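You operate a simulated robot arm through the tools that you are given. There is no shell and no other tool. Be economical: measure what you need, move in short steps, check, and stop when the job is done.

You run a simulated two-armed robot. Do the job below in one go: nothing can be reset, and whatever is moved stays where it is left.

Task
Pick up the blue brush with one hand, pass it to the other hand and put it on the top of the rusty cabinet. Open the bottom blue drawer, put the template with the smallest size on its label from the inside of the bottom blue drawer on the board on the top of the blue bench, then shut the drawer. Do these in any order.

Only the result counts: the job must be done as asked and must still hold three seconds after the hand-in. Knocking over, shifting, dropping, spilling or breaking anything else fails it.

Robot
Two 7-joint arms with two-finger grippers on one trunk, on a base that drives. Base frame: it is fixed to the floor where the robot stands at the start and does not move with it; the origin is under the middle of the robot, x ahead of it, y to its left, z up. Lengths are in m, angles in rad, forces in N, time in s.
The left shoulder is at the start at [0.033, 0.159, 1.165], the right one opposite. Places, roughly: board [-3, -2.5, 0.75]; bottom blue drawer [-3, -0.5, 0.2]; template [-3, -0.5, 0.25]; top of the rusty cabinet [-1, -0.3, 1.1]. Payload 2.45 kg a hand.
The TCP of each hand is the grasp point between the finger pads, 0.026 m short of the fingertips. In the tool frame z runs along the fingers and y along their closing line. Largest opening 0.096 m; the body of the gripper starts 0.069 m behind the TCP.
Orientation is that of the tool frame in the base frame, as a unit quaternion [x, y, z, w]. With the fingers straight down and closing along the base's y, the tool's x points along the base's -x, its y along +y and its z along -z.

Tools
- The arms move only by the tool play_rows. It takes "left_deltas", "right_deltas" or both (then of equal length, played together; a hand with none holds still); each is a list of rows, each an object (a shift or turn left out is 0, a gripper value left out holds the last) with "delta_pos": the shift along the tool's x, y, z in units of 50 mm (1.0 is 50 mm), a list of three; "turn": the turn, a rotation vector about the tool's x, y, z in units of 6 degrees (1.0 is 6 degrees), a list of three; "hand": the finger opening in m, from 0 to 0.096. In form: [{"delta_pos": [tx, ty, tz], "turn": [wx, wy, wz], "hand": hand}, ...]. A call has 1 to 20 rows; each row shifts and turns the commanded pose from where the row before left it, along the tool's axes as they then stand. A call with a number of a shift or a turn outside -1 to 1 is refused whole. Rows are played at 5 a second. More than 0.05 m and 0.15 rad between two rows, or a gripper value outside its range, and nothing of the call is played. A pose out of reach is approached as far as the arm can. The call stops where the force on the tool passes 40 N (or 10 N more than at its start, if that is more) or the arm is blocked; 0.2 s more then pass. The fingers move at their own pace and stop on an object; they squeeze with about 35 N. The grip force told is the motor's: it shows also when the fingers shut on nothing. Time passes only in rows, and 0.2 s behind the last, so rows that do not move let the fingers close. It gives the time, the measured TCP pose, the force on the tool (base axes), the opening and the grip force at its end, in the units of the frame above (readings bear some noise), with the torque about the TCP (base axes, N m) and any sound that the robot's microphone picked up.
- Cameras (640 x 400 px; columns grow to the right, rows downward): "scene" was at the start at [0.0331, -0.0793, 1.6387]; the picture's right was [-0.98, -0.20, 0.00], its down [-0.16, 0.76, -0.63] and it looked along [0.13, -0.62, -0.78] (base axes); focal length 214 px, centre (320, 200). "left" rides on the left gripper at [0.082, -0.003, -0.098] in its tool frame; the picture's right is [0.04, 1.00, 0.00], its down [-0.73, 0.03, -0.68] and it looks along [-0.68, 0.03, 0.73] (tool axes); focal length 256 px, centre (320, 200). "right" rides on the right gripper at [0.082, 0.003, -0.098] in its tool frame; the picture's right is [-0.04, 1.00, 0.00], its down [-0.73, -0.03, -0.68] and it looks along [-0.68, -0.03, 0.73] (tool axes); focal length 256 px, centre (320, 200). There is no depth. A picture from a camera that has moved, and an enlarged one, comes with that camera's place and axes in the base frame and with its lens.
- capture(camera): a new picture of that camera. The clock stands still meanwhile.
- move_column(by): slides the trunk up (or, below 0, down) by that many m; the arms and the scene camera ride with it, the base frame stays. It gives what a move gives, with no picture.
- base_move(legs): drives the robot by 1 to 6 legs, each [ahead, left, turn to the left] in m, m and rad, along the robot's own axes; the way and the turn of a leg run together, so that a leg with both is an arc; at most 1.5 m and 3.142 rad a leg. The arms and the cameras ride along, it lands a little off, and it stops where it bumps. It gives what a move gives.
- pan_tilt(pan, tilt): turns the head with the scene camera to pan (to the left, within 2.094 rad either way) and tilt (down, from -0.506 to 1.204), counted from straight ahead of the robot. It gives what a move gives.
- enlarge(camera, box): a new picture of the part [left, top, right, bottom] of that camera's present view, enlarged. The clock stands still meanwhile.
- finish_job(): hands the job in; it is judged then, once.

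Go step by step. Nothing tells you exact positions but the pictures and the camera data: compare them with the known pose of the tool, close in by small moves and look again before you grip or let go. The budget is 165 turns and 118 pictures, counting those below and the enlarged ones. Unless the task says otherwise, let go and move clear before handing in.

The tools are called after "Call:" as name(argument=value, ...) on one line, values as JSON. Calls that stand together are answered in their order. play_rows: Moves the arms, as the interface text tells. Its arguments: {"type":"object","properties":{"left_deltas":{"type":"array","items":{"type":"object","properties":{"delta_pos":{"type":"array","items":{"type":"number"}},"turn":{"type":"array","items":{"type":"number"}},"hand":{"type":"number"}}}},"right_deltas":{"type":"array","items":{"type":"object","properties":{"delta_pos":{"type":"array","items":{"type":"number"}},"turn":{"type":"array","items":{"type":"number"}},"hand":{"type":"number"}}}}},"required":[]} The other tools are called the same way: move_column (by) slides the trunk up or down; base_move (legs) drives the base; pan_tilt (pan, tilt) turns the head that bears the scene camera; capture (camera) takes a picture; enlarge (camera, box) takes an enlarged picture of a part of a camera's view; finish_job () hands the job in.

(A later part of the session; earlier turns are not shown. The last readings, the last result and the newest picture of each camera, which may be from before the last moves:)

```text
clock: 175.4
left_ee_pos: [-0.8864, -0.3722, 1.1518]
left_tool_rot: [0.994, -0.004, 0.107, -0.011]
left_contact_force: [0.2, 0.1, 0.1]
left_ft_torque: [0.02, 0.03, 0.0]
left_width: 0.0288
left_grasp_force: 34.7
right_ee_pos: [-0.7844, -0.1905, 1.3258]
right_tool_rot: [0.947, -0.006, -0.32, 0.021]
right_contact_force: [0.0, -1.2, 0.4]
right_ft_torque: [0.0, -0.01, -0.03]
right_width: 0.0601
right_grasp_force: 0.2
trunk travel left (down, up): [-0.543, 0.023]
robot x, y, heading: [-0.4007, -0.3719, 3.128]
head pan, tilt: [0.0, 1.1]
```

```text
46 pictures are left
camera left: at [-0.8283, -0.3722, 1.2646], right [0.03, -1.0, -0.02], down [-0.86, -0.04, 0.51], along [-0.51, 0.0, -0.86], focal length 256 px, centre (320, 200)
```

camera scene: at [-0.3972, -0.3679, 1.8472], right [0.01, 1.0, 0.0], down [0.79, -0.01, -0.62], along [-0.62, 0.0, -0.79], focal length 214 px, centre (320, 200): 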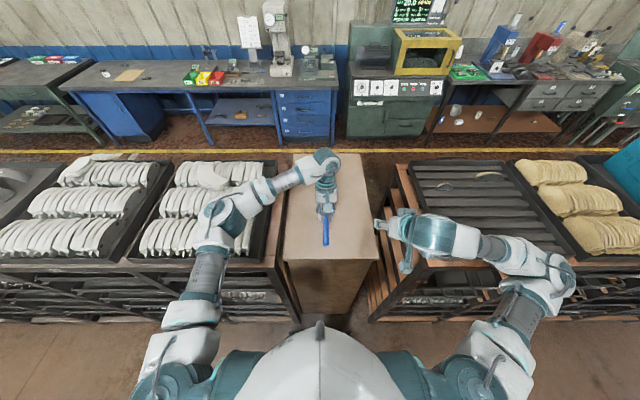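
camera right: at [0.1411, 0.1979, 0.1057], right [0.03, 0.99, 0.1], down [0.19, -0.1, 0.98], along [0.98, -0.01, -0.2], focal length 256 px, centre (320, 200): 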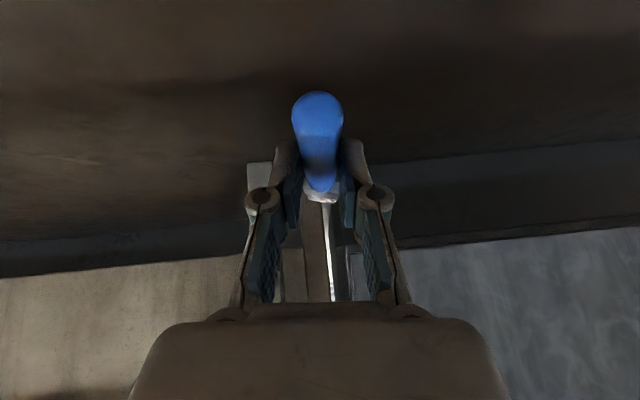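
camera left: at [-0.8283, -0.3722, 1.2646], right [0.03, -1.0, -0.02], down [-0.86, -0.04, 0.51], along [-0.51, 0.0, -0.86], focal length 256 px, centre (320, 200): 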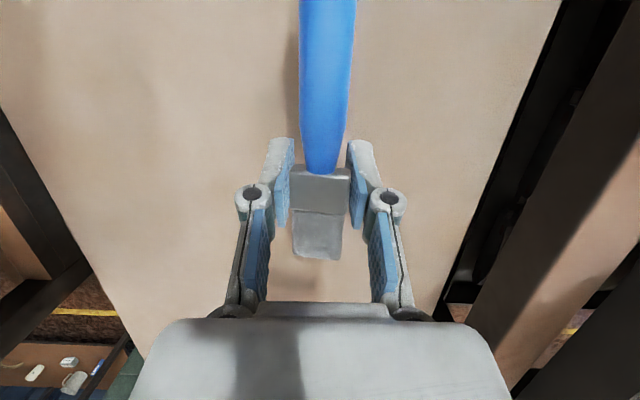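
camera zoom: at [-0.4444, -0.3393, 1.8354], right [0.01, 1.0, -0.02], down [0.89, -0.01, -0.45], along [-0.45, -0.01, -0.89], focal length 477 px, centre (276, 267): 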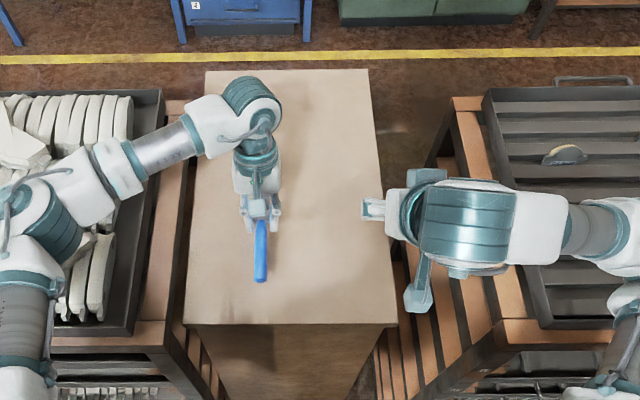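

Call:
play_rows(left_deltas=[{}, {}, {}, {}, {}, {}, {}, {}])

Call:
play_rows(left_deltas=[{}, {}, {}, {}])

```text
clock: 177.2
left_ee_pos: [-0.886, -0.3733, 1.1517]
left_tool_rot: [0.994, -0.004, 0.107, -0.012]
left_contact_force: [-0.4, 1.0, 0.5]
left_ft_torque: [0.03, 0.07, -0.03]
left_width: 0.0285
left_grasp_force: 34.9
right_ee_pos: [-0.7829, -0.1927, 1.326]
right_tool_rot: [0.947, -0.007, -0.321, 0.021]
right_contact_force: [0.1, -0.1, -0.1]
right_ft_torque: [-0.01, -0.01, -0.05]
right_width: 0.0597
right_grasp_force: 0.1
trunk travel left (down, up): [-0.543, 0.023]
robot x, y, heading: [-0.4005, -0.374, 3.139]
head pan, tilt: [0.0, 1.1]
```

```text
clock: 178.2
left_ee_pos: [-0.8864, -0.3745, 1.1506]
left_tool_rot: [0.994, -0.003, 0.107, -0.013]
left_contact_force: [0.1, -0.5, 0.4]
left_ft_torque: [0.01, 0.01, -0.03]
left_width: 0.0287
left_grasp_force: 35.4
right_ee_pos: [-0.7838, -0.1924, 1.3259]
right_tool_rot: [0.947, -0.007, -0.321, 0.021]
right_contact_force: [1.0, 0.4, -0.5]
right_ft_torque: [0.02, -0.03, -0.04]
right_width: 0.06
right_grasp_force: 0.0
trunk travel left (down, up): [-0.543, 0.023]
robot x, y, heading: [-0.3959, -0.3706, 3.138]
head pan, tilt: [0.0, 1.1]
```

There is a slight static lean, so the left elbow may be resting on something. Look.

Call:
pan_tilt(pan=0.8, tilt=1.1)

Call:
capture(camera="scene")

```text
clock: 179.3
left_ee_pos: [-0.8864, -0.375, 1.1514]
left_tool_rot: [0.994, -0.004, 0.107, -0.012]
left_contact_force: [0.4, -0.9, 0.1]
left_ft_torque: [0.0, 0.0, -0.02]
left_width: 0.0286
left_grasp_force: 34.9
right_ee_pos: [-0.7845, -0.1929, 1.3256]
right_tool_rot: [0.947, -0.006, -0.321, 0.022]
right_contact_force: [0.4, -0.4, -0.3]
right_ft_torque: [0.02, 0.0, 0.03]
right_width: 0.0599
right_grasp_force: 0.2
trunk travel left (down, up): [-0.543, 0.023]
robot x, y, heading: [-0.4027, -0.3736, 3.133]
head pan, tilt: [0.799, 1.1]
```

```text
45 pictures are left
camera scene: at [-0.4253, -0.3899, 1.8364], right [-0.71, 0.7, -0.01], down [0.63, 0.63, -0.46], along [-0.32, -0.34, -0.89], focal length 214 px, centre (320, 200)
```

scene: 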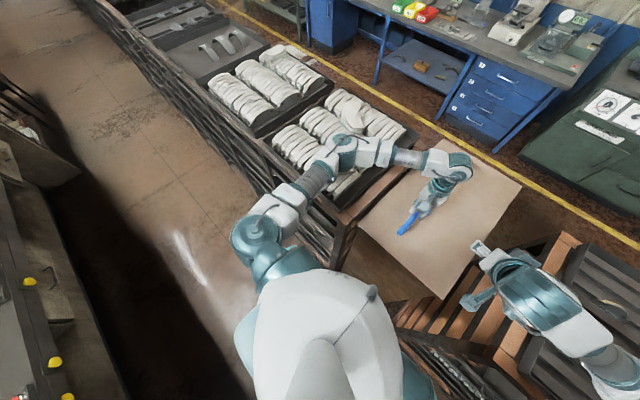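

Call:
play_rows(left_deltas=[{"delta_pos": [0.1, 0, -0.5]}, {"delta_pos": [0.1, 0, -0.5]}, {}, {}, {}, {}])

Call:
enlarge(camera="scene", box=[220, 80, 420, 260])

```text
clock: 180.7
left_ee_pos: [-0.8876, -0.3752, 1.2025]
left_tool_rot: [0.994, -0.004, 0.108, -0.013]
left_contact_force: [0.3, 0.8, -0.3]
left_ft_torque: [-0.01, -0.03, 0.0]
left_width: 0.0284
left_grasp_force: 34.8
right_ee_pos: [-0.7848, -0.1925, 1.3257]
right_tool_rot: [0.947, -0.006, -0.32, 0.021]
right_contact_force: [-0.2, -0.8, -0.3]
right_ft_torque: [0.01, 0.01, 0.01]
right_width: 0.0598
right_grasp_force: 0.1
trunk travel left (down, up): [-0.543, 0.023]
robot x, y, heading: [-0.4001, -0.3703, 3.132]
head pan, tilt: [0.799, 1.1]
```

```text
2.22 times, centred on (320, 170) of scene
camera zoom: at [-0.4251, -0.39, 1.8364], right [-0.71, 0.7, -0.01], down [0.63, 0.63, -0.46], along [-0.32, -0.34, -0.89], focal length 477 px, centre (320, 267)
```

zoom: 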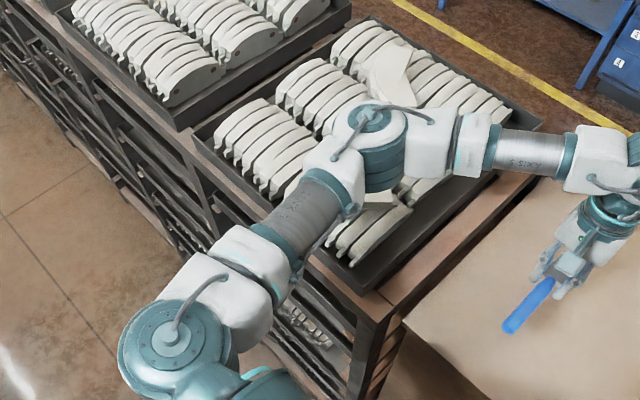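

The lean did not change with lifting, so the elbow is free. Lower gently toward the top.

Call:
play_rows(left_deltas=[{"delta_pos": [-0.1, 0, 0.5]}, {"delta_pos": [-0.1, 0, 0.5]}, {"delta_pos": [-0.03, 0, 0.15]}, {"delta_pos": [-0.03, 0, 0.15]}, {}])

Call:
capture(camera="left")

```text
clock: 181.9
left_ee_pos: [-0.8852, -0.375, 1.1347]
left_tool_rot: [0.994, -0.005, 0.107, -0.012]
left_contact_force: [-0.8, -0.1, 0.1]
left_ft_torque: [0.0, 0.04, 0.0]
left_width: 0.0285
left_grasp_force: 35.1
right_ee_pos: [-0.7848, -0.1922, 1.3254]
right_tool_rot: [0.947, -0.007, -0.32, 0.021]
right_contact_force: [-0.8, -0.9, -0.1]
right_ft_torque: [0.02, 0.02, 0.0]
right_width: 0.0597
right_grasp_force: 0.1
trunk travel left (down, up): [-0.543, 0.023]
robot x, y, heading: [-0.3999, -0.3706, 3.138]
head pan, tilt: [0.799, 1.1]
```

```text
43 pictures are left
camera left: at [-0.8275, -0.374, 1.2476], right [0.03, -1.0, -0.02], down [-0.86, -0.04, 0.51], along [-0.51, 0.0, -0.86], focal length 256 px, centre (320, 200)
```

left: 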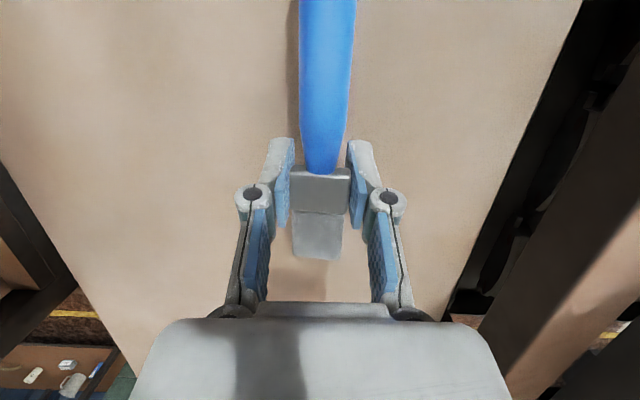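

Call:
play_rows(left_deltas=[{"delta_pos": [-0.02, 0, 0.1]}, {"delta_pos": [-0.02, 0, 0.1]}, {}])

Call:
play_rows(left_deltas=[{"delta_pos": [-0.02, 0, 0.1]}, {"delta_pos": [-0.02, 0, 0.1]}, {}])

Call:
capture(camera="left")

```text
clock: 182.7
left_ee_pos: [-0.8854, -0.3747, 1.1247]
left_tool_rot: [0.994, -0.005, 0.107, -0.013]
left_contact_force: [0.0, -0.4, -1.4]
left_ft_torque: [0.02, 0.02, -0.02]
left_width: 0.0286
left_grasp_force: 34.8
right_ee_pos: [-0.784, -0.1935, 1.3256]
right_tool_rot: [0.947, -0.006, -0.321, 0.022]
right_contact_force: [0.7, -0.5, 0.1]
right_ft_torque: [0.01, -0.03, 0.01]
right_width: 0.0601
right_grasp_force: 0.0
trunk travel left (down, up): [-0.543, 0.023]
robot x, y, heading: [-0.3997, -0.3731, 3.137]
head pan, tilt: [0.799, 1.1]
```

```text
clock: 183.5
left_ee_pos: [-0.8843, -0.3748, 1.1141]
left_tool_rot: [0.994, -0.004, 0.108, -0.013]
left_contact_force: [-0.3, -0.1, -0.2]
left_ft_torque: [0.0, 0.01, -0.01]
left_width: 0.0286
left_grasp_force: 35.1
right_ee_pos: [-0.7837, -0.1925, 1.3255]
right_tool_rot: [0.947, -0.007, -0.321, 0.021]
right_contact_force: [0.4, 0.5, -0.9]
right_ft_torque: [-0.03, -0.01, 0.0]
right_width: 0.0601
right_grasp_force: 0.0
trunk travel left (down, up): [-0.543, 0.023]
robot x, y, heading: [-0.3994, -0.3718, 3.135]
head pan, tilt: [0.799, 1.1]
```

```text
42 pictures are left
camera left: at [-0.8264, -0.3741, 1.2274], right [0.03, -1.0, -0.02], down [-0.86, -0.04, 0.51], along [-0.51, 0.0, -0.86], focal length 256 px, centre (320, 200)
```

left: 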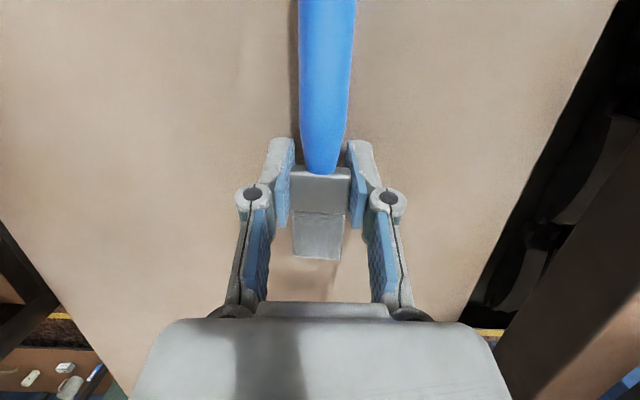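

Call:
play_rows(left_deltas=[{"delta_pos": [-0.02, 0, 0.1]}, {"delta_pos": [-0.02, 0, 0.1]}, {}])

Call:
play_rows(left_deltas=[{"delta_pos": [-0.01, 0, 0.06]}, {}])

Call:
play_rows(left_deltas=[{"delta_pos": [-0.01, 0, 0.06]}, {}])

Call:
play_rows(left_deltas=[{"delta_pos": [-0.01, 0, 0.06]}, {}])

```text
clock: 184.3
left_ee_pos: [-0.8847, -0.3728, 1.1084]
left_tool_rot: [0.994, -0.005, 0.105, -0.014]
left_contact_force: [-1.0, -1.3, 30.4]
left_ft_torque: [-0.63, 0.25, 0.09]
left_width: 0.0284
left_grasp_force: 34.9
right_ee_pos: [-0.7836, -0.1937, 1.3279]
right_tool_rot: [0.947, -0.007, -0.322, 0.021]
right_contact_force: [-1.1, 0.5, -0.2]
right_ft_torque: [-0.05, 0.0, -0.01]
right_width: 0.0599
right_grasp_force: 0.1
trunk travel left (down, up): [-0.543, 0.023]
robot x, y, heading: [-0.3992, -0.3694, 3.134]
head pan, tilt: [0.799, 1.1]
```

```text
clock: 184.7
left_ee_pos: [-0.8841, -0.3886, 1.1105]
left_tool_rot: [0.994, -0.006, 0.103, -0.026]
left_contact_force: [2.7, 14.7, 25.9]
left_ft_torque: [-0.07, 0.12, -0.08]
left_width: 0.0283
left_grasp_force: 35.4
right_ee_pos: [-0.7828, -0.2137, 1.3276]
right_tool_rot: [0.947, -0.003, -0.321, 0.014]
right_contact_force: [-0.8, -0.4, 0.7]
right_ft_torque: [0.06, 0.02, -0.04]
right_width: 0.0597
right_grasp_force: 0.0
trunk travel left (down, up): [-0.543, 0.023]
robot x, y, heading: [-0.3964, -0.3717, 3.142]
head pan, tilt: [0.799, 1.1]
stopped in row 1 (left hand): the force on the tool passed its limit at 45 N (the readings are from after the stop); the commanded pose is now the measured one
```

```text
clock: 185.1
left_ee_pos: [-0.8842, -0.3986, 1.1096]
left_tool_rot: [0.995, -0.005, 0.099, -0.031]
left_contact_force: [2.2, 14.0, 22.1]
left_ft_torque: [-0.12, 0.09, -0.04]
left_width: 0.0283
left_grasp_force: 35.0
right_ee_pos: [-0.7796, -0.2256, 1.328]
right_tool_rot: [0.947, 0.0, -0.322, 0.009]
right_contact_force: [0.3, 0.1, -0.3]
right_ft_torque: [0.02, -0.01, -0.03]
right_width: 0.0601
right_grasp_force: 0.0
trunk travel left (down, up): [-0.543, 0.023]
robot x, y, heading: [-0.3949, -0.3736, 3.14]
head pan, tilt: [0.799, 1.1]
stopped in row 2 (left hand): the force on the tool passed its limit at 44 N (the readings are from after the stop); the commanded pose is now the measured one
```

```text
clock: 185.7
left_ee_pos: [-0.8844, -0.4092, 1.1099]
left_tool_rot: [0.995, -0.003, 0.096, -0.035]
left_contact_force: [4.4, 12.6, 21.0]
left_ft_torque: [-0.06, 0.07, 0.01]
left_width: 0.0281
left_grasp_force: 35.4
right_ee_pos: [-0.7789, -0.236, 1.329]
right_tool_rot: [0.946, 0.002, -0.323, 0.007]
right_contact_force: [-0.3, -0.8, 0.7]
right_ft_torque: [0.03, 0.03, -0.05]
right_width: 0.06
right_grasp_force: 0.0
trunk travel left (down, up): [-0.543, 0.023]
robot x, y, heading: [-0.3923, -0.3739, 3.143]
head pan, tilt: [0.799, 1.1]
stopped in row 2 (left hand): the force on the tool passed its limit at 42 N (the readings are from after the stop); the commanded pose is now the measured one
```

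Contact at TCP z≈1.11. I'll lift a little to unload, let the body settle, then lower to just above contact and release.

Call:
play_rows(left_deltas=[{"delta_pos": [0.05, 0, -0.4]}, {}, {}, {}, {}, {}, {}, {}, {}, {}, {}, {}])

Call:
capture(camera="left")

```text
clock: 188.3
left_ee_pos: [-0.8875, -0.4116, 1.127]
left_tool_rot: [0.995, -0.002, 0.097, -0.031]
left_contact_force: [0.2, -0.1, -0.7]
left_ft_torque: [-0.02, 0.0, -0.02]
left_width: 0.0278
left_grasp_force: 35.0
right_ee_pos: [-0.7808, -0.2332, 1.329]
right_tool_rot: [0.947, 0.001, -0.322, 0.006]
right_contact_force: [0.0, 0.7, 1.2]
right_ft_torque: [-0.01, -0.03, 0.0]
right_width: 0.0599
right_grasp_force: 0.1
trunk travel left (down, up): [-0.543, 0.023]
robot x, y, heading: [-0.3941, -0.3741, 3.139]
head pan, tilt: [0.799, 1.1]
```

```text
41 pictures are left
camera left: at [-0.8269, -0.415, 1.2382], right [0.04, -1.0, -0.05], down [-0.85, -0.06, 0.52], along [-0.52, 0.02, -0.85], focal length 256 px, centre (320, 200)
```

left: 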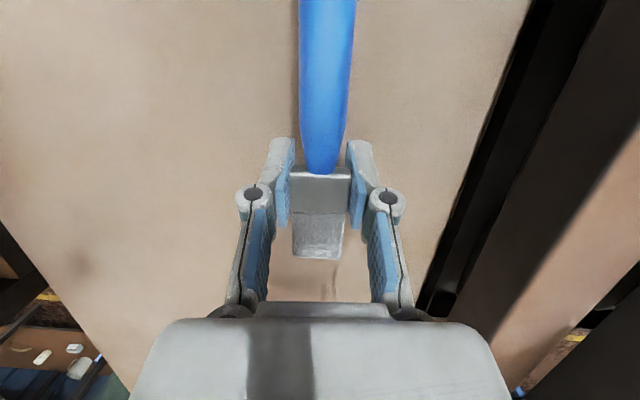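

Call:
play_rows(left_deltas=[{"delta_pos": [-0.04, 0, 0.25]}, {}])

Call:
play_rows(left_deltas=[{"hand": 0.05}, {}, {}])

Call:
capture(camera="left")

```text
clock: 188.9
left_ee_pos: [-0.8884, -0.4102, 1.1141]
left_tool_rot: [0.995, -0.002, 0.097, -0.031]
left_contact_force: [-0.1, -0.3, -0.6]
left_ft_torque: [-0.01, -0.01, -0.02]
left_width: 0.028
left_grasp_force: 35.0
right_ee_pos: [-0.7806, -0.2357, 1.3297]
right_tool_rot: [0.947, 0.0, -0.322, 0.006]
right_contact_force: [-0.1, -1.3, -0.5]
right_ft_torque: [-0.01, 0.0, 0.01]
right_width: 0.0599
right_grasp_force: 0.0
trunk travel left (down, up): [-0.543, 0.023]
robot x, y, heading: [-0.3968, -0.3718, 3.139]
head pan, tilt: [0.799, 1.1]
```

```text
clock: 189.7
left_ee_pos: [-0.8886, -0.4113, 1.1135]
left_tool_rot: [0.995, -0.002, 0.096, -0.031]
left_contact_force: [0.5, 0.1, -0.1]
left_ft_torque: [0.04, -0.01, 0.02]
left_width: 0.0501
left_grasp_force: 0.0
right_ee_pos: [-0.7791, -0.2353, 1.33]
right_tool_rot: [0.946, 0.0, -0.323, 0.005]
right_contact_force: [0.5, 0.3, -0.1]
right_ft_torque: [-0.01, -0.02, 0.04]
right_width: 0.0599
right_grasp_force: 0.1
trunk travel left (down, up): [-0.543, 0.023]
robot x, y, heading: [-0.3949, -0.3756, 3.141]
head pan, tilt: [0.799, 1.1]
```

```text
40 pictures are left
camera left: at [-0.8273, -0.4143, 1.2253], right [0.04, -1.0, -0.05], down [-0.85, -0.06, 0.52], along [-0.52, 0.02, -0.85], focal length 256 px, centre (320, 200)
```

left: 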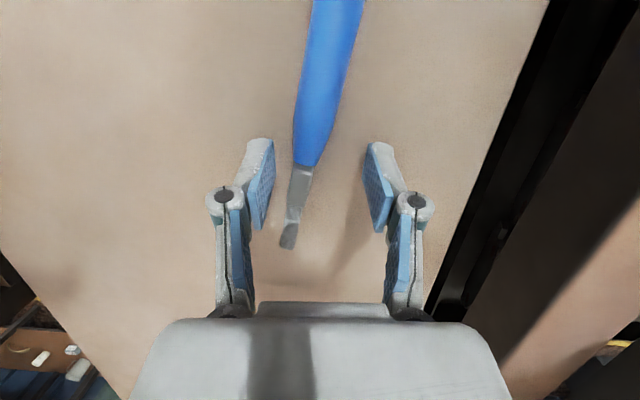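

The brush rests on the cabinet top. Raise the left hand clear, back away and check.

Call:
play_rows(left_deltas=[{"delta_pos": [0.1, 0, -0.5], "hand": 0.07}, {"delta_pos": [0.1, 0, -0.8]}, {"delta_pos": [0.1, 0, -0.8]}, {"delta_pos": [0.1, 0, -0.8]}, {}])

Call:
base_move(legs=[[-0.25, 0, 0]])

Call:
pan_tilt(pan=-0.5, tilt=0.5)

Call:
capture(camera="scene")

```text
clock: 190.9
left_ee_pos: [-0.8957, -0.4189, 1.261]
left_tool_rot: [0.995, -0.002, 0.097, -0.031]
left_contact_force: [0.4, -0.7, -0.4]
left_ft_torque: [-0.02, 0.0, 0.01]
left_width: 0.0699
left_grasp_force: 0.0
right_ee_pos: [-0.7788, -0.2352, 1.3299]
right_tool_rot: [0.947, 0.0, -0.322, 0.005]
right_contact_force: [-0.7, -0.3, 0.0]
right_ft_torque: [0.01, -0.01, -0.01]
right_width: 0.0598
right_grasp_force: 0.0
trunk travel left (down, up): [-0.543, 0.023]
robot x, y, heading: [-0.3971, -0.373, 3.133]
head pan, tilt: [0.799, 1.1]
```

```text
clock: 192.7
left_ee_pos: [-0.6477, -0.4119, 1.2575]
left_tool_rot: [0.995, -0.004, 0.099, -0.028]
left_contact_force: [0.3, -1.1, 0.3]
left_ft_torque: [-0.05, 0.01, 0.03]
left_width: 0.07
left_grasp_force: 0.0
right_ee_pos: [-0.5322, -0.229, 1.3272]
right_tool_rot: [0.947, -0.002, -0.321, 0.008]
right_contact_force: [0.5, -0.4, 0.5]
right_ft_torque: [-0.03, 0.02, -0.02]
right_width: 0.0599
right_grasp_force: 0.1
trunk travel left (down, up): [-0.543, 0.023]
robot x, y, heading: [-0.142, -0.3716, 3.137]
head pan, tilt: [0.799, 1.1]
```

```text
clock: 194.2
left_ee_pos: [-0.6401, -0.4218, 1.2609]
left_tool_rot: [0.995, -0.005, 0.095, -0.032]
left_contact_force: [0.9, -0.1, -0.1]
left_ft_torque: [0.0, -0.01, 0.03]
left_width: 0.0698
left_grasp_force: 0.1
right_ee_pos: [-0.5239, -0.2393, 1.3309]
right_tool_rot: [0.946, -0.001, -0.324, 0.003]
right_contact_force: [-0.9, -0.2, -0.1]
right_ft_torque: [-0.02, 0.01, -0.03]
right_width: 0.0599
right_grasp_force: 0.0
trunk travel left (down, up): [-0.543, 0.023]
robot x, y, heading: [-0.1443, -0.3748, 3.131]
head pan, tilt: [-0.499, 0.499]
```

```text
39 pictures are left
camera scene: at [-0.2092, -0.3305, 1.881], right [0.48, 0.88, 0.0], down [0.42, -0.23, -0.88], along [-0.77, 0.42, -0.48], focal length 214 px, centre (320, 200)
```

scene: 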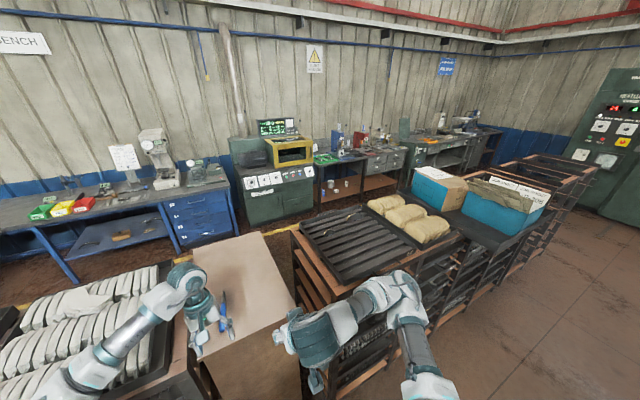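

Brush stays on the cabinet. The way round to the blue bench goes past the +y end of the racks; turn to face +y and drive along the aisle.

Call:
base_move(legs=[[-0.06, 0, 0], [0, 0, -1.565], [1.4, 0, 0], [1.3, 0, 0]])

Call:
pan_tilt(pan=0.3, tilt=0.5)

Call:
capture(camera="scene")

```text
clock: 211.6
left_ee_pos: [-0.113, 2.8072, 1.2603]
left_tool_rot: [-0.701, 0.706, -0.088, -0.046]
left_contact_force: [-0.8, 0.0, 0.1]
left_ft_torque: [0.02, -0.01, 0.0]
left_width: 0.0696
left_grasp_force: 0.0
right_ee_pos: [0.0706, 2.6905, 1.33]
right_tool_rot: [-0.668, 0.67, 0.233, 0.225]
right_contact_force: [0.6, 0.6, -0.2]
right_ft_torque: [-0.02, 0.02, -0.01]
right_width: 0.0598
right_grasp_force: 0.0
trunk travel left (down, up): [-0.543, 0.023]
robot x, y, heading: [-0.0663, 2.3078, 1.565]
head pan, tilt: [-0.499, 0.499]
```

```text
clock: 212.7
left_ee_pos: [-0.1132, 2.8048, 1.2622]
left_tool_rot: [-0.701, 0.707, -0.087, -0.044]
left_contact_force: [-0.2, -0.5, -0.7]
left_ft_torque: [-0.01, 0.03, 0.01]
left_width: 0.07
left_grasp_force: 0.0
right_ee_pos: [0.07, 2.6882, 1.3306]
right_tool_rot: [-0.668, 0.669, 0.234, 0.227]
right_contact_force: [-0.2, 0.0, -0.6]
right_ft_torque: [0.02, -0.02, 0.04]
right_width: 0.0599
right_grasp_force: 0.1
trunk travel left (down, up): [-0.543, 0.023]
robot x, y, heading: [-0.0662, 2.3081, 1.564]
head pan, tilt: [0.3, 0.499]
```

```text
38 pictures are left
camera scene: at [-0.0922, 2.3847, 1.881], right [0.96, 0.29, 0.0], down [0.14, -0.46, -0.88], along [-0.26, 0.84, -0.48], focal length 214 px, centre (320, 200)
```

scene: 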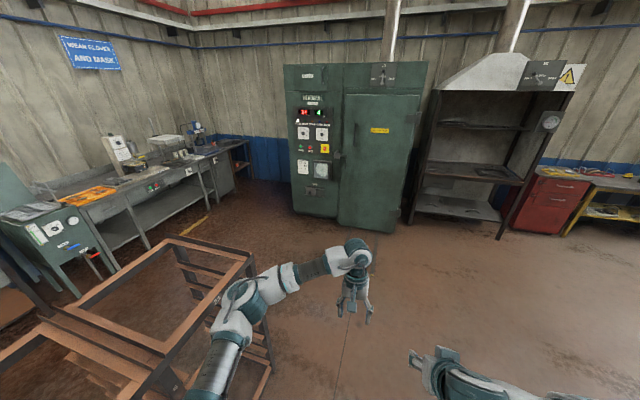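

The rack ends at y≈3.2 and there's open floor beyond. Drive round into the back aisle.

Call:
base_move(legs=[[1.5, 0, 0], [0, 0, 1.575], [1.4, 0, 0], [0.42, 0, 0], [0, 0, 1.57]])

Call:
pan_tilt(pan=0, tilt=0.5)

Call:
capture(camera="scene")

```text
clock: 236.4
left_ee_pos: [-1.7564, 3.3732, 1.2626]
left_tool_rot: [0.719, 0.687, 0.036, -0.095]
left_contact_force: [1.6, -3.0, 0.1]
left_ft_torque: [0.12, 0.09, 0.02]
left_width: 0.0697
left_grasp_force: 0.1
right_ee_pos: [-1.9341, 3.4973, 1.3393]
right_tool_rot: [0.675, 0.66, -0.24, 0.227]
right_contact_force: [-0.8, 1.6, 0.2]
right_ft_torque: [0.0, -0.06, 0.06]
right_width: 0.0599
right_grasp_force: 0.0
trunk travel left (down, up): [-0.543, 0.023]
robot x, y, heading: [-1.8169, 3.8658, -1.613]
head pan, tilt: [0.3, 0.499]
```

```text
clock: 237.2
left_ee_pos: [-1.8002, 3.3778, 1.2646]
left_tool_rot: [0.718, 0.689, 0.046, -0.085]
left_contact_force: [0.1, 0.2, -1.2]
left_ft_torque: [-0.02, 0.09, 0.0]
left_width: 0.0701
left_grasp_force: 0.1
right_ee_pos: [-1.9721, 3.4984, 1.3321]
right_tool_rot: [0.675, 0.661, -0.216, 0.248]
right_contact_force: [1.3, -0.1, -1.3]
right_ft_torque: [-0.02, 0.03, -0.01]
right_width: 0.0598
right_grasp_force: 0.1
trunk travel left (down, up): [-0.543, 0.023]
robot x, y, heading: [-1.8288, 3.8724, -1.606]
head pan, tilt: [0.0, 0.499]
```

```text
37 pictures are left
camera scene: at [-1.9015, 3.787, 1.8779], right [-1.0, 0.04, -0.04], down [0.05, 0.48, -0.87], along [-0.01, -0.87, -0.48], focal length 214 px, centre (320, 200)
```

scene: 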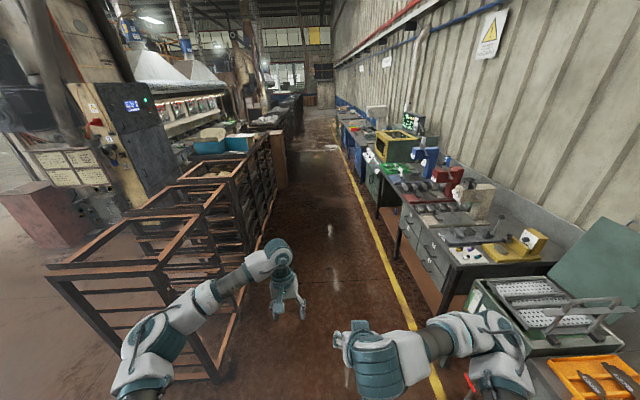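

The back aisle is clear. Drive down it toward the drawers and turn to face the bench.

Call:
base_move(legs=[[1.5, 0, 0], [1.5, 0, 0], [1.0, 0, 0], [0, 0, -1.535]])

Call:
pan_tilt(pan=0.2, tilt=0.6)

Call:
capture(camera="scene")

```text
clock: 242.0
left_ee_pos: [-1.8316, 2.4542, 1.2889]
left_tool_rot: [0.716, 0.695, 0.035, -0.059]
left_contact_force: [-1.6, 2.8, 1.0]
left_ft_torque: [-0.1, -0.17, -0.06]
left_width: 0.0701
left_grasp_force: 0.1
right_ee_pos: [-2.0002, 2.5643, 1.3523]
right_tool_rot: [0.683, 0.645, -0.213, 0.269]
right_contact_force: [-1.5, 0.8, 0.2]
right_ft_torque: [-0.08, -0.1, 0.04]
right_width: 0.06
right_grasp_force: 0.0
trunk travel left (down, up): [-0.543, 0.023]
robot x, y, heading: [-1.8438, 2.8901, -1.597]
head pan, tilt: [0.0, 0.499]
stopped in leg 1: the robot was blocked; the commanded pose is now the measured one
```

```text
clock: 242.7
left_ee_pos: [-1.7087, 2.435, 1.276]
left_tool_rot: [0.712, 0.696, 0.013, -0.093]
left_contact_force: [2.3, -1.9, -0.5]
left_ft_torque: [0.15, 0.24, 0.01]
left_width: 0.0698
left_grasp_force: 0.1
right_ee_pos: [-1.8725, 2.5553, 1.3493]
right_tool_rot: [0.659, 0.67, -0.24, 0.241]
right_contact_force: [2.1, -0.7, 0.9]
right_ft_torque: [0.18, 0.14, -0.06]
right_width: 0.0599
right_grasp_force: 0.1
trunk travel left (down, up): [-0.543, 0.023]
robot x, y, heading: [-1.8239, 2.8891, -1.598]
head pan, tilt: [0.201, 0.6]
```

```text
36 pictures are left
camera scene: at [-1.7002, 2.8253, 1.8663], right [-0.98, -0.18, 0.06], down [-0.15, 0.55, -0.82], along [0.11, -0.81, -0.57], focal length 214 px, centre (320, 200)
```

scene: 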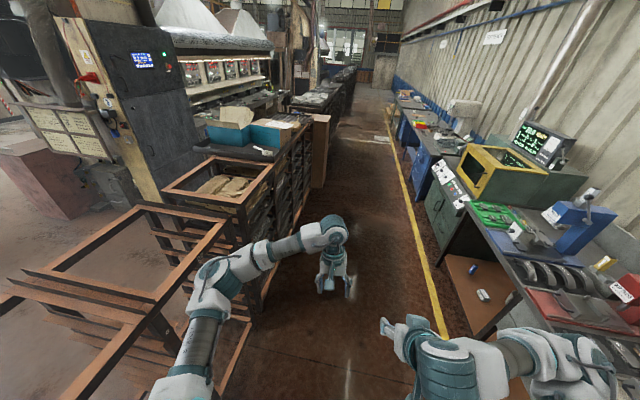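

Blocked while swaying; let it settle and see whether something is touching.

Call:
play_rows(left_deltas=[{}, {}, {}, {}, {}, {}, {}, {}, {}, {}, {}, {}])

Call:
play_rows(left_deltas=[{}, {}, {}, {}, {}, {}])

Call:
pan_tilt(pan=0.9, tilt=1.0)

Call:
capture(camera="scene")

```text
clock: 243.1
left_ee_pos: [-1.8964, 2.434, 1.2833]
left_tool_rot: [0.713, 0.697, 0.056, -0.05]
left_contact_force: [-1.2, 1.0, 0.9]
left_ft_torque: [-0.15, -0.12, -0.01]
left_width: 0.0699
left_grasp_force: 0.1
right_ee_pos: [-2.0673, 2.5422, 1.3396]
right_tool_rot: [0.694, 0.638, -0.192, 0.274]
right_contact_force: [-2.6, 1.7, -1.9]
right_ft_torque: [-0.19, -0.13, 0.08]
right_width: 0.0602
right_grasp_force: 0.0
trunk travel left (down, up): [-0.543, 0.023]
robot x, y, heading: [-1.8489, 2.8883, -1.597]
head pan, tilt: [0.201, 0.6]
stopped in row 2 (right hand): the arm was blocked; the commanded pose is now the measured one
```

```text
clock: 243.6
left_ee_pos: [-1.7069, 2.4447, 1.2812]
left_tool_rot: [0.711, 0.697, 0.009, -0.093]
left_contact_force: [1.2, -1.4, -0.5]
left_ft_torque: [0.18, 0.21, 0.03]
left_width: 0.0701
left_grasp_force: 0.1
right_ee_pos: [-1.8696, 2.5562, 1.3588]
right_tool_rot: [0.666, 0.663, -0.227, 0.253]
right_contact_force: [-0.1, 0.6, 0.5]
right_ft_torque: [0.03, -0.04, 0.03]
right_width: 0.0599
right_grasp_force: 0.0
trunk travel left (down, up): [-0.543, 0.023]
robot x, y, heading: [-1.8333, 2.8918, -1.588]
head pan, tilt: [0.201, 0.6]
stopped in row 2 (right hand): the arm was blocked; the commanded pose is now the measured one
```

```text
clock: 244.7
left_ee_pos: [-1.7002, 2.4456, 1.2805]
left_tool_rot: [0.712, 0.696, 0.007, -0.093]
left_contact_force: [2.1, -1.8, -0.1]
left_ft_torque: [0.16, 0.1, 0.0]
left_width: 0.0698
left_grasp_force: 0.0
right_ee_pos: [-1.8626, 2.5574, 1.3614]
right_tool_rot: [0.667, 0.662, -0.233, 0.251]
right_contact_force: [-1.6, 1.0, 1.9]
right_ft_torque: [-0.02, -0.05, 0.08]
right_width: 0.06
right_grasp_force: 0.0
trunk travel left (down, up): [-0.543, 0.023]
robot x, y, heading: [-1.8295, 2.8901, -1.6]
head pan, tilt: [0.901, 1.0]
```

```text
35 pictures are left
camera scene: at [-1.6855, 2.8629, 1.8352], right [-0.64, -0.77, 0.03], down [-0.67, 0.54, -0.51], along [0.37, -0.34, -0.86], focal length 214 px, centre (320, 200)
```

scene: 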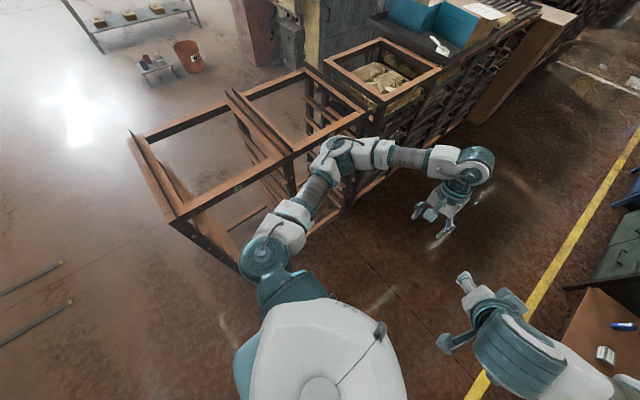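

The body keeps rocking with the raised trunk; I'll lower the trunk and shift the right arm outward to stop it.

Call:
move_column(by=-0.24)

Call:
play_rows(right_deltas=[{"delta_pos": [0, -0.8, 0.4]}, {"delta_pos": [0, -0.8, 0.4]}, {"delta_pos": [0, -0.8, 0.4]}, {"delta_pos": [0, -0.8, 0.4]}, {}, {}])

Call:
play_rows(right_deltas=[{}, {}, {}, {}, {}, {}])

Call:
play_rows(right_deltas=[{}, {}, {}, {}, {}])

```text
clock: 245.2
left_ee_pos: [-1.8978, 2.4584, 1.2817]
left_tool_rot: [0.714, 0.697, 0.05, -0.042]
left_contact_force: [-1.9, 2.4, 0.3]
left_ft_torque: [-0.23, -0.12, -0.03]
left_width: 0.07
left_grasp_force: 0.0
right_ee_pos: [-2.0713, 2.5569, 1.34]
right_tool_rot: [0.708, 0.619, -0.189, 0.282]
right_contact_force: [-1.9, 1.3, -1.7]
right_ft_torque: [-0.23, -0.11, 0.09]
right_width: 0.0598
right_grasp_force: 0.0
trunk travel left (down, up): [-0.532, 0.035]
robot x, y, heading: [-1.8594, 2.8938, -1.594]
head pan, tilt: [0.901, 1.0]
stopped: the arm was blocked; the commanded pose is now the measured one
```

```text
clock: 245.7
left_ee_pos: [-1.7092, 2.4574, 1.2757]
left_tool_rot: [0.71, 0.698, 0.006, -0.087]
left_contact_force: [2.5, -1.6, -1.0]
left_ft_torque: [0.21, 0.2, 0.07]
left_width: 0.0702
left_grasp_force: 0.1
right_ee_pos: [-1.9251, 2.5228, 1.3531]
right_tool_rot: [0.687, 0.64, -0.245, 0.242]
right_contact_force: [3.7, 0.7, 0.4]
right_ft_torque: [-0.05, 0.21, -0.15]
right_width: 0.06
right_grasp_force: 0.1
right hand out of reach, approached as far as the arm can: row 1, 2
trunk travel left (down, up): [-0.532, 0.035]
robot x, y, heading: [-1.8338, 2.8941, -1.587]
head pan, tilt: [0.901, 1.0]
stopped in row 2 (right hand): the arm was blocked; the commanded pose is now the measured one
```

```text
clock: 246.2
left_ee_pos: [-1.888, 2.4701, 1.2882]
left_tool_rot: [0.714, 0.697, 0.044, -0.039]
left_contact_force: [-2.0, 1.4, -0.3]
left_ft_torque: [-0.14, -0.15, -0.04]
left_width: 0.0701
left_grasp_force: 0.1
right_ee_pos: [-2.1092, 2.5362, 1.3341]
right_tool_rot: [0.703, 0.619, -0.208, 0.281]
right_contact_force: [-1.7, 2.1, 0.2]
right_ft_torque: [-0.12, -0.1, 0.08]
right_width: 0.0601
right_grasp_force: 0.1
trunk travel left (down, up): [-0.532, 0.035]
robot x, y, heading: [-1.8613, 2.8952, -1.588]
head pan, tilt: [0.901, 1.0]
stopped in row 2 (right hand): the arm was blocked; the commanded pose is now the measured one
```

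```text
clock: 246.7
left_ee_pos: [-1.7122, 2.4753, 1.2851]
left_tool_rot: [0.711, 0.698, 0.001, -0.081]
left_contact_force: [2.1, -1.9, -0.3]
left_ft_torque: [0.16, 0.21, 0.03]
left_width: 0.0698
left_grasp_force: 0.0
right_ee_pos: [-1.9325, 2.5412, 1.3614]
right_tool_rot: [0.683, 0.636, -0.262, 0.246]
right_contact_force: [2.6, 1.1, -0.2]
right_ft_torque: [-0.05, 0.24, -0.15]
right_width: 0.0598
right_grasp_force: 0.1
trunk travel left (down, up): [-0.532, 0.035]
robot x, y, heading: [-1.8402, 2.8921, -1.585]
head pan, tilt: [0.901, 1.0]
stopped in row 2 (right hand): the arm was blocked; the commanded pose is now the measured one
```

Passing time with head motion (it does not re-command the arms) to let the rocking decay.

Call:
pan_tilt(pan=-2.0, tilt=0.8)

Call:
pan_tilt(pan=2.0, tilt=0.8)

Call:
pan_tilt(pan=0.6, tilt=0.9)

Call:
pan_tilt(pan=0.9, tilt=0.9)

```text
clock: 249.2
left_ee_pos: [-1.8509, 2.4771, 1.294]
left_tool_rot: [0.715, 0.697, 0.033, -0.047]
left_contact_force: [-1.3, 1.3, 0.0]
left_ft_torque: [-0.14, -0.11, -0.04]
left_width: 0.0702
left_grasp_force: 0.1
right_ee_pos: [-2.0766, 2.5442, 1.3449]
right_tool_rot: [0.698, 0.621, -0.231, 0.273]
right_contact_force: [-2.6, 0.9, -1.2]
right_ft_torque: [-0.19, -0.09, 0.06]
right_width: 0.0601
right_grasp_force: 0.0
trunk travel left (down, up): [-0.532, 0.035]
robot x, y, heading: [-1.861, 2.8904, -1.583]
head pan, tilt: [-2.0, 0.799]
```

```text
clock: 252.5
left_ee_pos: [-1.8017, 2.4741, 1.2881]
left_tool_rot: [0.712, 0.699, 0.024, -0.06]
left_contact_force: [-0.3, 0.7, -1.3]
left_ft_torque: [-0.11, 0.05, 0.01]
left_width: 0.0701
left_grasp_force: 0.0
right_ee_pos: [-2.024, 2.5366, 1.3486]
right_tool_rot: [0.691, 0.629, -0.236, 0.268]
right_contact_force: [1.3, -1.0, -1.3]
right_ft_torque: [-0.02, 0.13, -0.1]
right_width: 0.0601
right_grasp_force: 0.0
trunk travel left (down, up): [-0.532, 0.035]
robot x, y, heading: [-1.8557, 2.9004, -1.583]
head pan, tilt: [2.0, 0.799]
```

```text
clock: 254.1
left_ee_pos: [-1.7653, 2.4716, 1.2842]
left_tool_rot: [0.714, 0.697, 0.016, -0.068]
left_contact_force: [0.0, 0.4, -0.8]
left_ft_torque: [0.01, 0.01, -0.02]
left_width: 0.07
left_grasp_force: 0.0
right_ee_pos: [-1.9862, 2.5357, 1.3552]
right_tool_rot: [0.702, 0.62, -0.246, 0.251]
right_contact_force: [-0.3, -0.9, -0.2]
right_ft_torque: [0.04, 0.02, 0.0]
right_width: 0.0599
right_grasp_force: 0.1
trunk travel left (down, up): [-0.532, 0.035]
robot x, y, heading: [-1.843, 2.8958, -1.595]
head pan, tilt: [0.6, 0.901]
```

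```text
clock: 254.8
left_ee_pos: [-1.7083, 2.4732, 1.285]
left_tool_rot: [0.713, 0.697, 0.001, -0.08]
left_contact_force: [2.0, -0.8, 1.0]
left_ft_torque: [0.1, 0.19, 0.03]
left_width: 0.07
left_grasp_force: 0.1
right_ee_pos: [-1.9277, 2.5407, 1.3605]
right_tool_rot: [0.684, 0.635, -0.264, 0.244]
right_contact_force: [2.4, 0.5, 0.9]
right_ft_torque: [-0.01, 0.18, -0.1]
right_width: 0.0603
right_grasp_force: 0.1
trunk travel left (down, up): [-0.532, 0.035]
robot x, y, heading: [-1.8362, 2.8926, -1.593]
head pan, tilt: [0.901, 0.901]
```

The left elbow may be against the rack; shift the base away from it toward the bench side.

Call:
base_move(legs=[[0, -0.25, 0]])

Call:
pan_tilt(pan=0.6, tilt=0.9)

Call:
pan_tilt(pan=1.2, tilt=0.8)

Call:
pan_tilt(pan=0.9, tilt=0.9)

Call:
capture(camera="scene")

```text
clock: 255.8
left_ee_pos: [-1.7841, 2.4897, 1.2886]
left_tool_rot: [0.727, 0.684, 0.006, -0.065]
left_contact_force: [2.1, -1.9, -1.5]
left_ft_torque: [0.15, 0.16, 0.03]
left_width: 0.0701
left_grasp_force: 0.0
right_ee_pos: [-2.0279, 2.5327, 1.3656]
right_tool_rot: [0.731, 0.579, -0.25, 0.26]
right_contact_force: [0.7, 0.3, -0.5]
right_ft_torque: [-0.01, 0.09, -0.09]
right_width: 0.06
right_grasp_force: 0.0
trunk travel left (down, up): [-0.532, 0.035]
robot x, y, heading: [-1.8775, 2.8887, -1.598]
head pan, tilt: [0.901, 0.901]
stopped in leg 1: the robot was blocked; the commanded pose is now the measured one
```

```text
clock: 256.6
left_ee_pos: [-1.8988, 2.489, 1.2959]
left_tool_rot: [0.72, 0.692, 0.034, -0.04]
left_contact_force: [-1.3, 2.4, -1.1]
left_ft_torque: [-0.22, -0.09, -0.04]
left_width: 0.0701
left_grasp_force: 0.0
right_ee_pos: [-2.1366, 2.5414, 1.3498]
right_tool_rot: [0.723, 0.59, -0.229, 0.278]
right_contact_force: [1.9, -2.0, -1.0]
right_ft_torque: [0.07, 0.09, -0.14]
right_width: 0.0598
right_grasp_force: 0.0
trunk travel left (down, up): [-0.532, 0.035]
robot x, y, heading: [-1.8973, 2.8925, -1.59]
head pan, tilt: [0.6, 0.901]
```

```text
clock: 257.6
left_ee_pos: [-1.904, 2.493, 1.2977]
left_tool_rot: [0.718, 0.694, 0.032, -0.038]
left_contact_force: [-1.3, 1.8, 1.0]
left_ft_torque: [-0.18, -0.09, -0.05]
left_width: 0.0702
left_grasp_force: 0.0
right_ee_pos: [-2.1491, 2.5464, 1.3495]
right_tool_rot: [0.724, 0.586, -0.238, 0.274]
right_contact_force: [1.4, 1.6, -1.8]
right_ft_torque: [-0.13, 0.05, -0.07]
right_width: 0.06
right_grasp_force: 0.1
trunk travel left (down, up): [-0.532, 0.035]
robot x, y, heading: [-1.9003, 2.8961, -1.588]
head pan, tilt: [1.201, 0.799]
```

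```text
clock: 258.4
left_ee_pos: [-1.7924, 2.5012, 1.2934]
left_tool_rot: [0.717, 0.695, 0.008, -0.057]
left_contact_force: [2.4, -0.3, 0.8]
left_ft_torque: [0.02, 0.22, 0.02]
left_width: 0.0702
left_grasp_force: 0.1
right_ee_pos: [-2.007, 2.5533, 1.3709]
right_tool_rot: [0.71, 0.604, -0.257, 0.253]
right_contact_force: [4.7, -0.3, 1.6]
right_ft_torque: [0.1, 0.29, -0.29]
right_width: 0.06
right_grasp_force: 0.0
trunk travel left (down, up): [-0.532, 0.035]
robot x, y, heading: [-1.8836, 2.9068, -1.606]
head pan, tilt: [0.901, 0.901]
```

```text
34 pictures are left
camera scene: at [-1.7237, 2.866, 1.8296], right [-0.64, -0.77, 0.03], down [-0.63, 0.51, -0.58], along [0.43, -0.39, -0.81], focal length 214 px, centre (320, 200)
```

scene: 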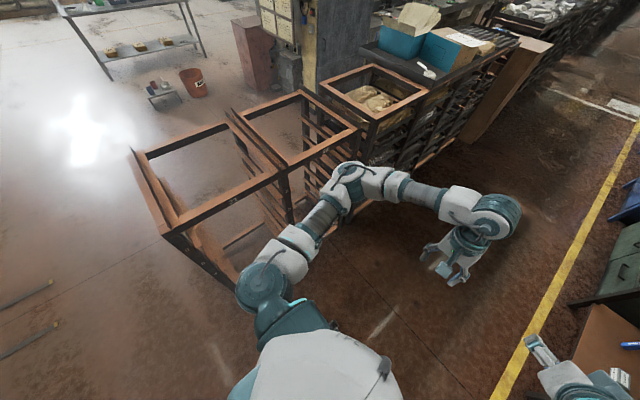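

Call:
pan_tilt(pan=-0.9, tilt=0.9)

Call:
capture(camera="scene")

```text
clock: 260.1
left_ee_pos: [-1.7469, 2.4816, 1.2899]
left_tool_rot: [0.715, 0.695, -0.001, -0.073]
left_contact_force: [3.8, -4.8, -0.2]
left_ft_torque: [0.42, 0.28, 0.03]
left_width: 0.0698
left_grasp_force: 0.0
right_ee_pos: [-1.9867, 2.5325, 1.3662]
right_tool_rot: [0.716, 0.597, -0.253, 0.258]
right_contact_force: [-0.2, 0.7, 1.1]
right_ft_torque: [0.01, 0.03, -0.01]
right_width: 0.0599
right_grasp_force: 0.1
trunk travel left (down, up): [-0.532, 0.035]
robot x, y, heading: [-1.8715, 2.8899, -1.59]
head pan, tilt: [-0.901, 0.901]
```

```text
33 pictures are left
camera scene: at [-1.9205, 2.8405, 1.8367], right [-0.6, 0.8, 0.01], down [0.62, 0.48, -0.62], along [-0.5, -0.37, -0.79], focal length 214 px, centre (320, 200)
```

scene: 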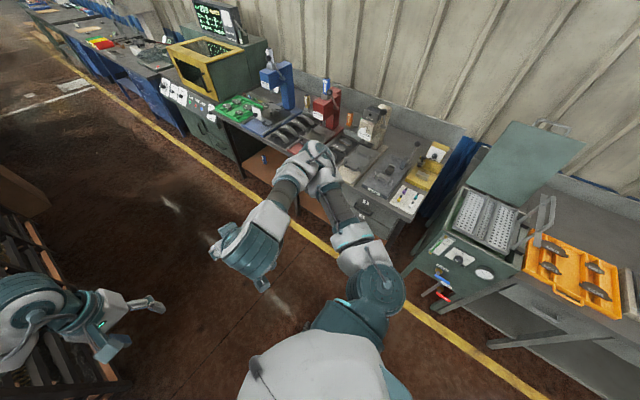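

No visible contact; likely the stretched arms pump the sway. Bring both hands to easier poses: left back, right lower.

Call:
play_rows(left_deltas=[{"delta_pos": [0.9, 0, 0]}, {"delta_pos": [0.9, 0, 0]}, {"delta_pos": [0.9, 0, 0]}, {}, {}], right_deltas=[{"delta_pos": [0.5, 0, 0.75]}, {"delta_pos": [0.5, 0, 0.75]}, {"delta_pos": [0.5, 0, 0.75]}, {}, {}])

Call:
play_rows(left_deltas=[{"delta_pos": [0.9, 0, 0]}, {"delta_pos": [0.9, 0, 0]}, {}, {}, {}], right_deltas=[{"delta_pos": [0.5, 0, 0.75]}, {"delta_pos": [0.5, 0, 0.75]}, {"delta_pos": [0.5, 0, 0.75]}, {}, {}])

Call:
move_column(by=-0.2)

Call:
move_column(by=-0.2)

```text
clock: 260.7
left_ee_pos: [-1.934, 2.5886, 1.3069]
left_tool_rot: [0.71, 0.703, 0.044, -0.012]
left_contact_force: [-0.4, 2.8, -0.2]
left_ft_torque: [-0.29, -0.02, -0.06]
left_width: 0.0704
left_grasp_force: 0.0
right_ee_pos: [-2.1481, 2.5246, 1.2942]
right_tool_rot: [0.733, 0.574, -0.224, 0.288]
right_contact_force: [-10.9, 0.7, -1.5]
right_ft_torque: [-0.15, -0.68, 0.58]
right_width: 0.06
right_grasp_force: 0.1
right hand out of reach, approached as far as the arm can: row 1, 2
trunk travel left (down, up): [-0.532, 0.035]
robot x, y, heading: [-1.8856, 2.9144, -1.614]
head pan, tilt: [-0.901, 0.901]
stopped in row 2 (right hand): the arm was blocked; the commanded pose is now the measured one
```

```text
clock: 261.3
left_ee_pos: [-1.7479, 2.6586, 1.3021]
left_tool_rot: [0.733, 0.677, -0.003, -0.058]
left_contact_force: [0.8, -3.8, -0.1]
left_ft_torque: [0.29, 0.01, 0.02]
left_width: 0.07
left_grasp_force: 0.0
right_ee_pos: [-1.9998, 2.4882, 1.2599]
right_tool_rot: [0.734, 0.555, -0.306, 0.245]
right_contact_force: [5.8, -0.2, 1.4]
right_ft_torque: [0.07, 0.24, -0.24]
right_width: 0.0601
right_grasp_force: 0.0
right hand out of reach, approached as far as the arm can: row 1
trunk travel left (down, up): [-0.532, 0.035]
robot x, y, heading: [-1.8768, 2.9102, -1.617]
head pan, tilt: [-0.901, 0.901]
stopped in row 2 (right hand): the arm was blocked; the commanded pose is now the measured one
```

```text
clock: 261.9
left_ee_pos: [-1.9337, 2.6762, 1.2906]
left_tool_rot: [0.709, 0.704, 0.041, 0.007]
left_contact_force: [1.0, 2.3, 0.7]
left_ft_torque: [-0.15, 0.12, -0.02]
left_width: 0.0699
left_grasp_force: 0.1
right_ee_pos: [-2.1506, 2.5174, 1.2194]
right_tool_rot: [0.74, 0.552, -0.242, 0.299]
right_contact_force: [-11.6, 2.2, -0.9]
right_ft_torque: [-0.16, -0.64, 0.59]
right_width: 0.0599
right_grasp_force: 0.1
trunk travel left (down, up): [-0.512, 0.055]
robot x, y, heading: [-1.8882, 2.9193, -1.625]
head pan, tilt: [-0.901, 0.901]
stopped: the arm was blocked; the commanded pose is now the measured one
```

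```text
clock: 262.4
left_ee_pos: [-1.7321, 2.6792, 1.264]
left_tool_rot: [0.721, 0.691, -0.01, -0.043]
left_contact_force: [2.5, -4.2, -0.6]
left_ft_torque: [0.39, 0.19, 0.0]
left_width: 0.0699
left_grasp_force: 0.0
right_ee_pos: [-1.987, 2.5101, 1.233]
right_tool_rot: [0.731, 0.55, -0.311, 0.258]
right_contact_force: [5.7, 0.6, 0.6]
right_ft_torque: [0.09, 0.27, -0.31]
right_width: 0.0599
right_grasp_force: 0.1
trunk travel left (down, up): [-0.498, 0.068]
robot x, y, heading: [-1.8715, 2.9224, -1.625]
head pan, tilt: [-0.901, 0.901]
stopped: the arm was blocked; the commanded pose is now the measured one
```

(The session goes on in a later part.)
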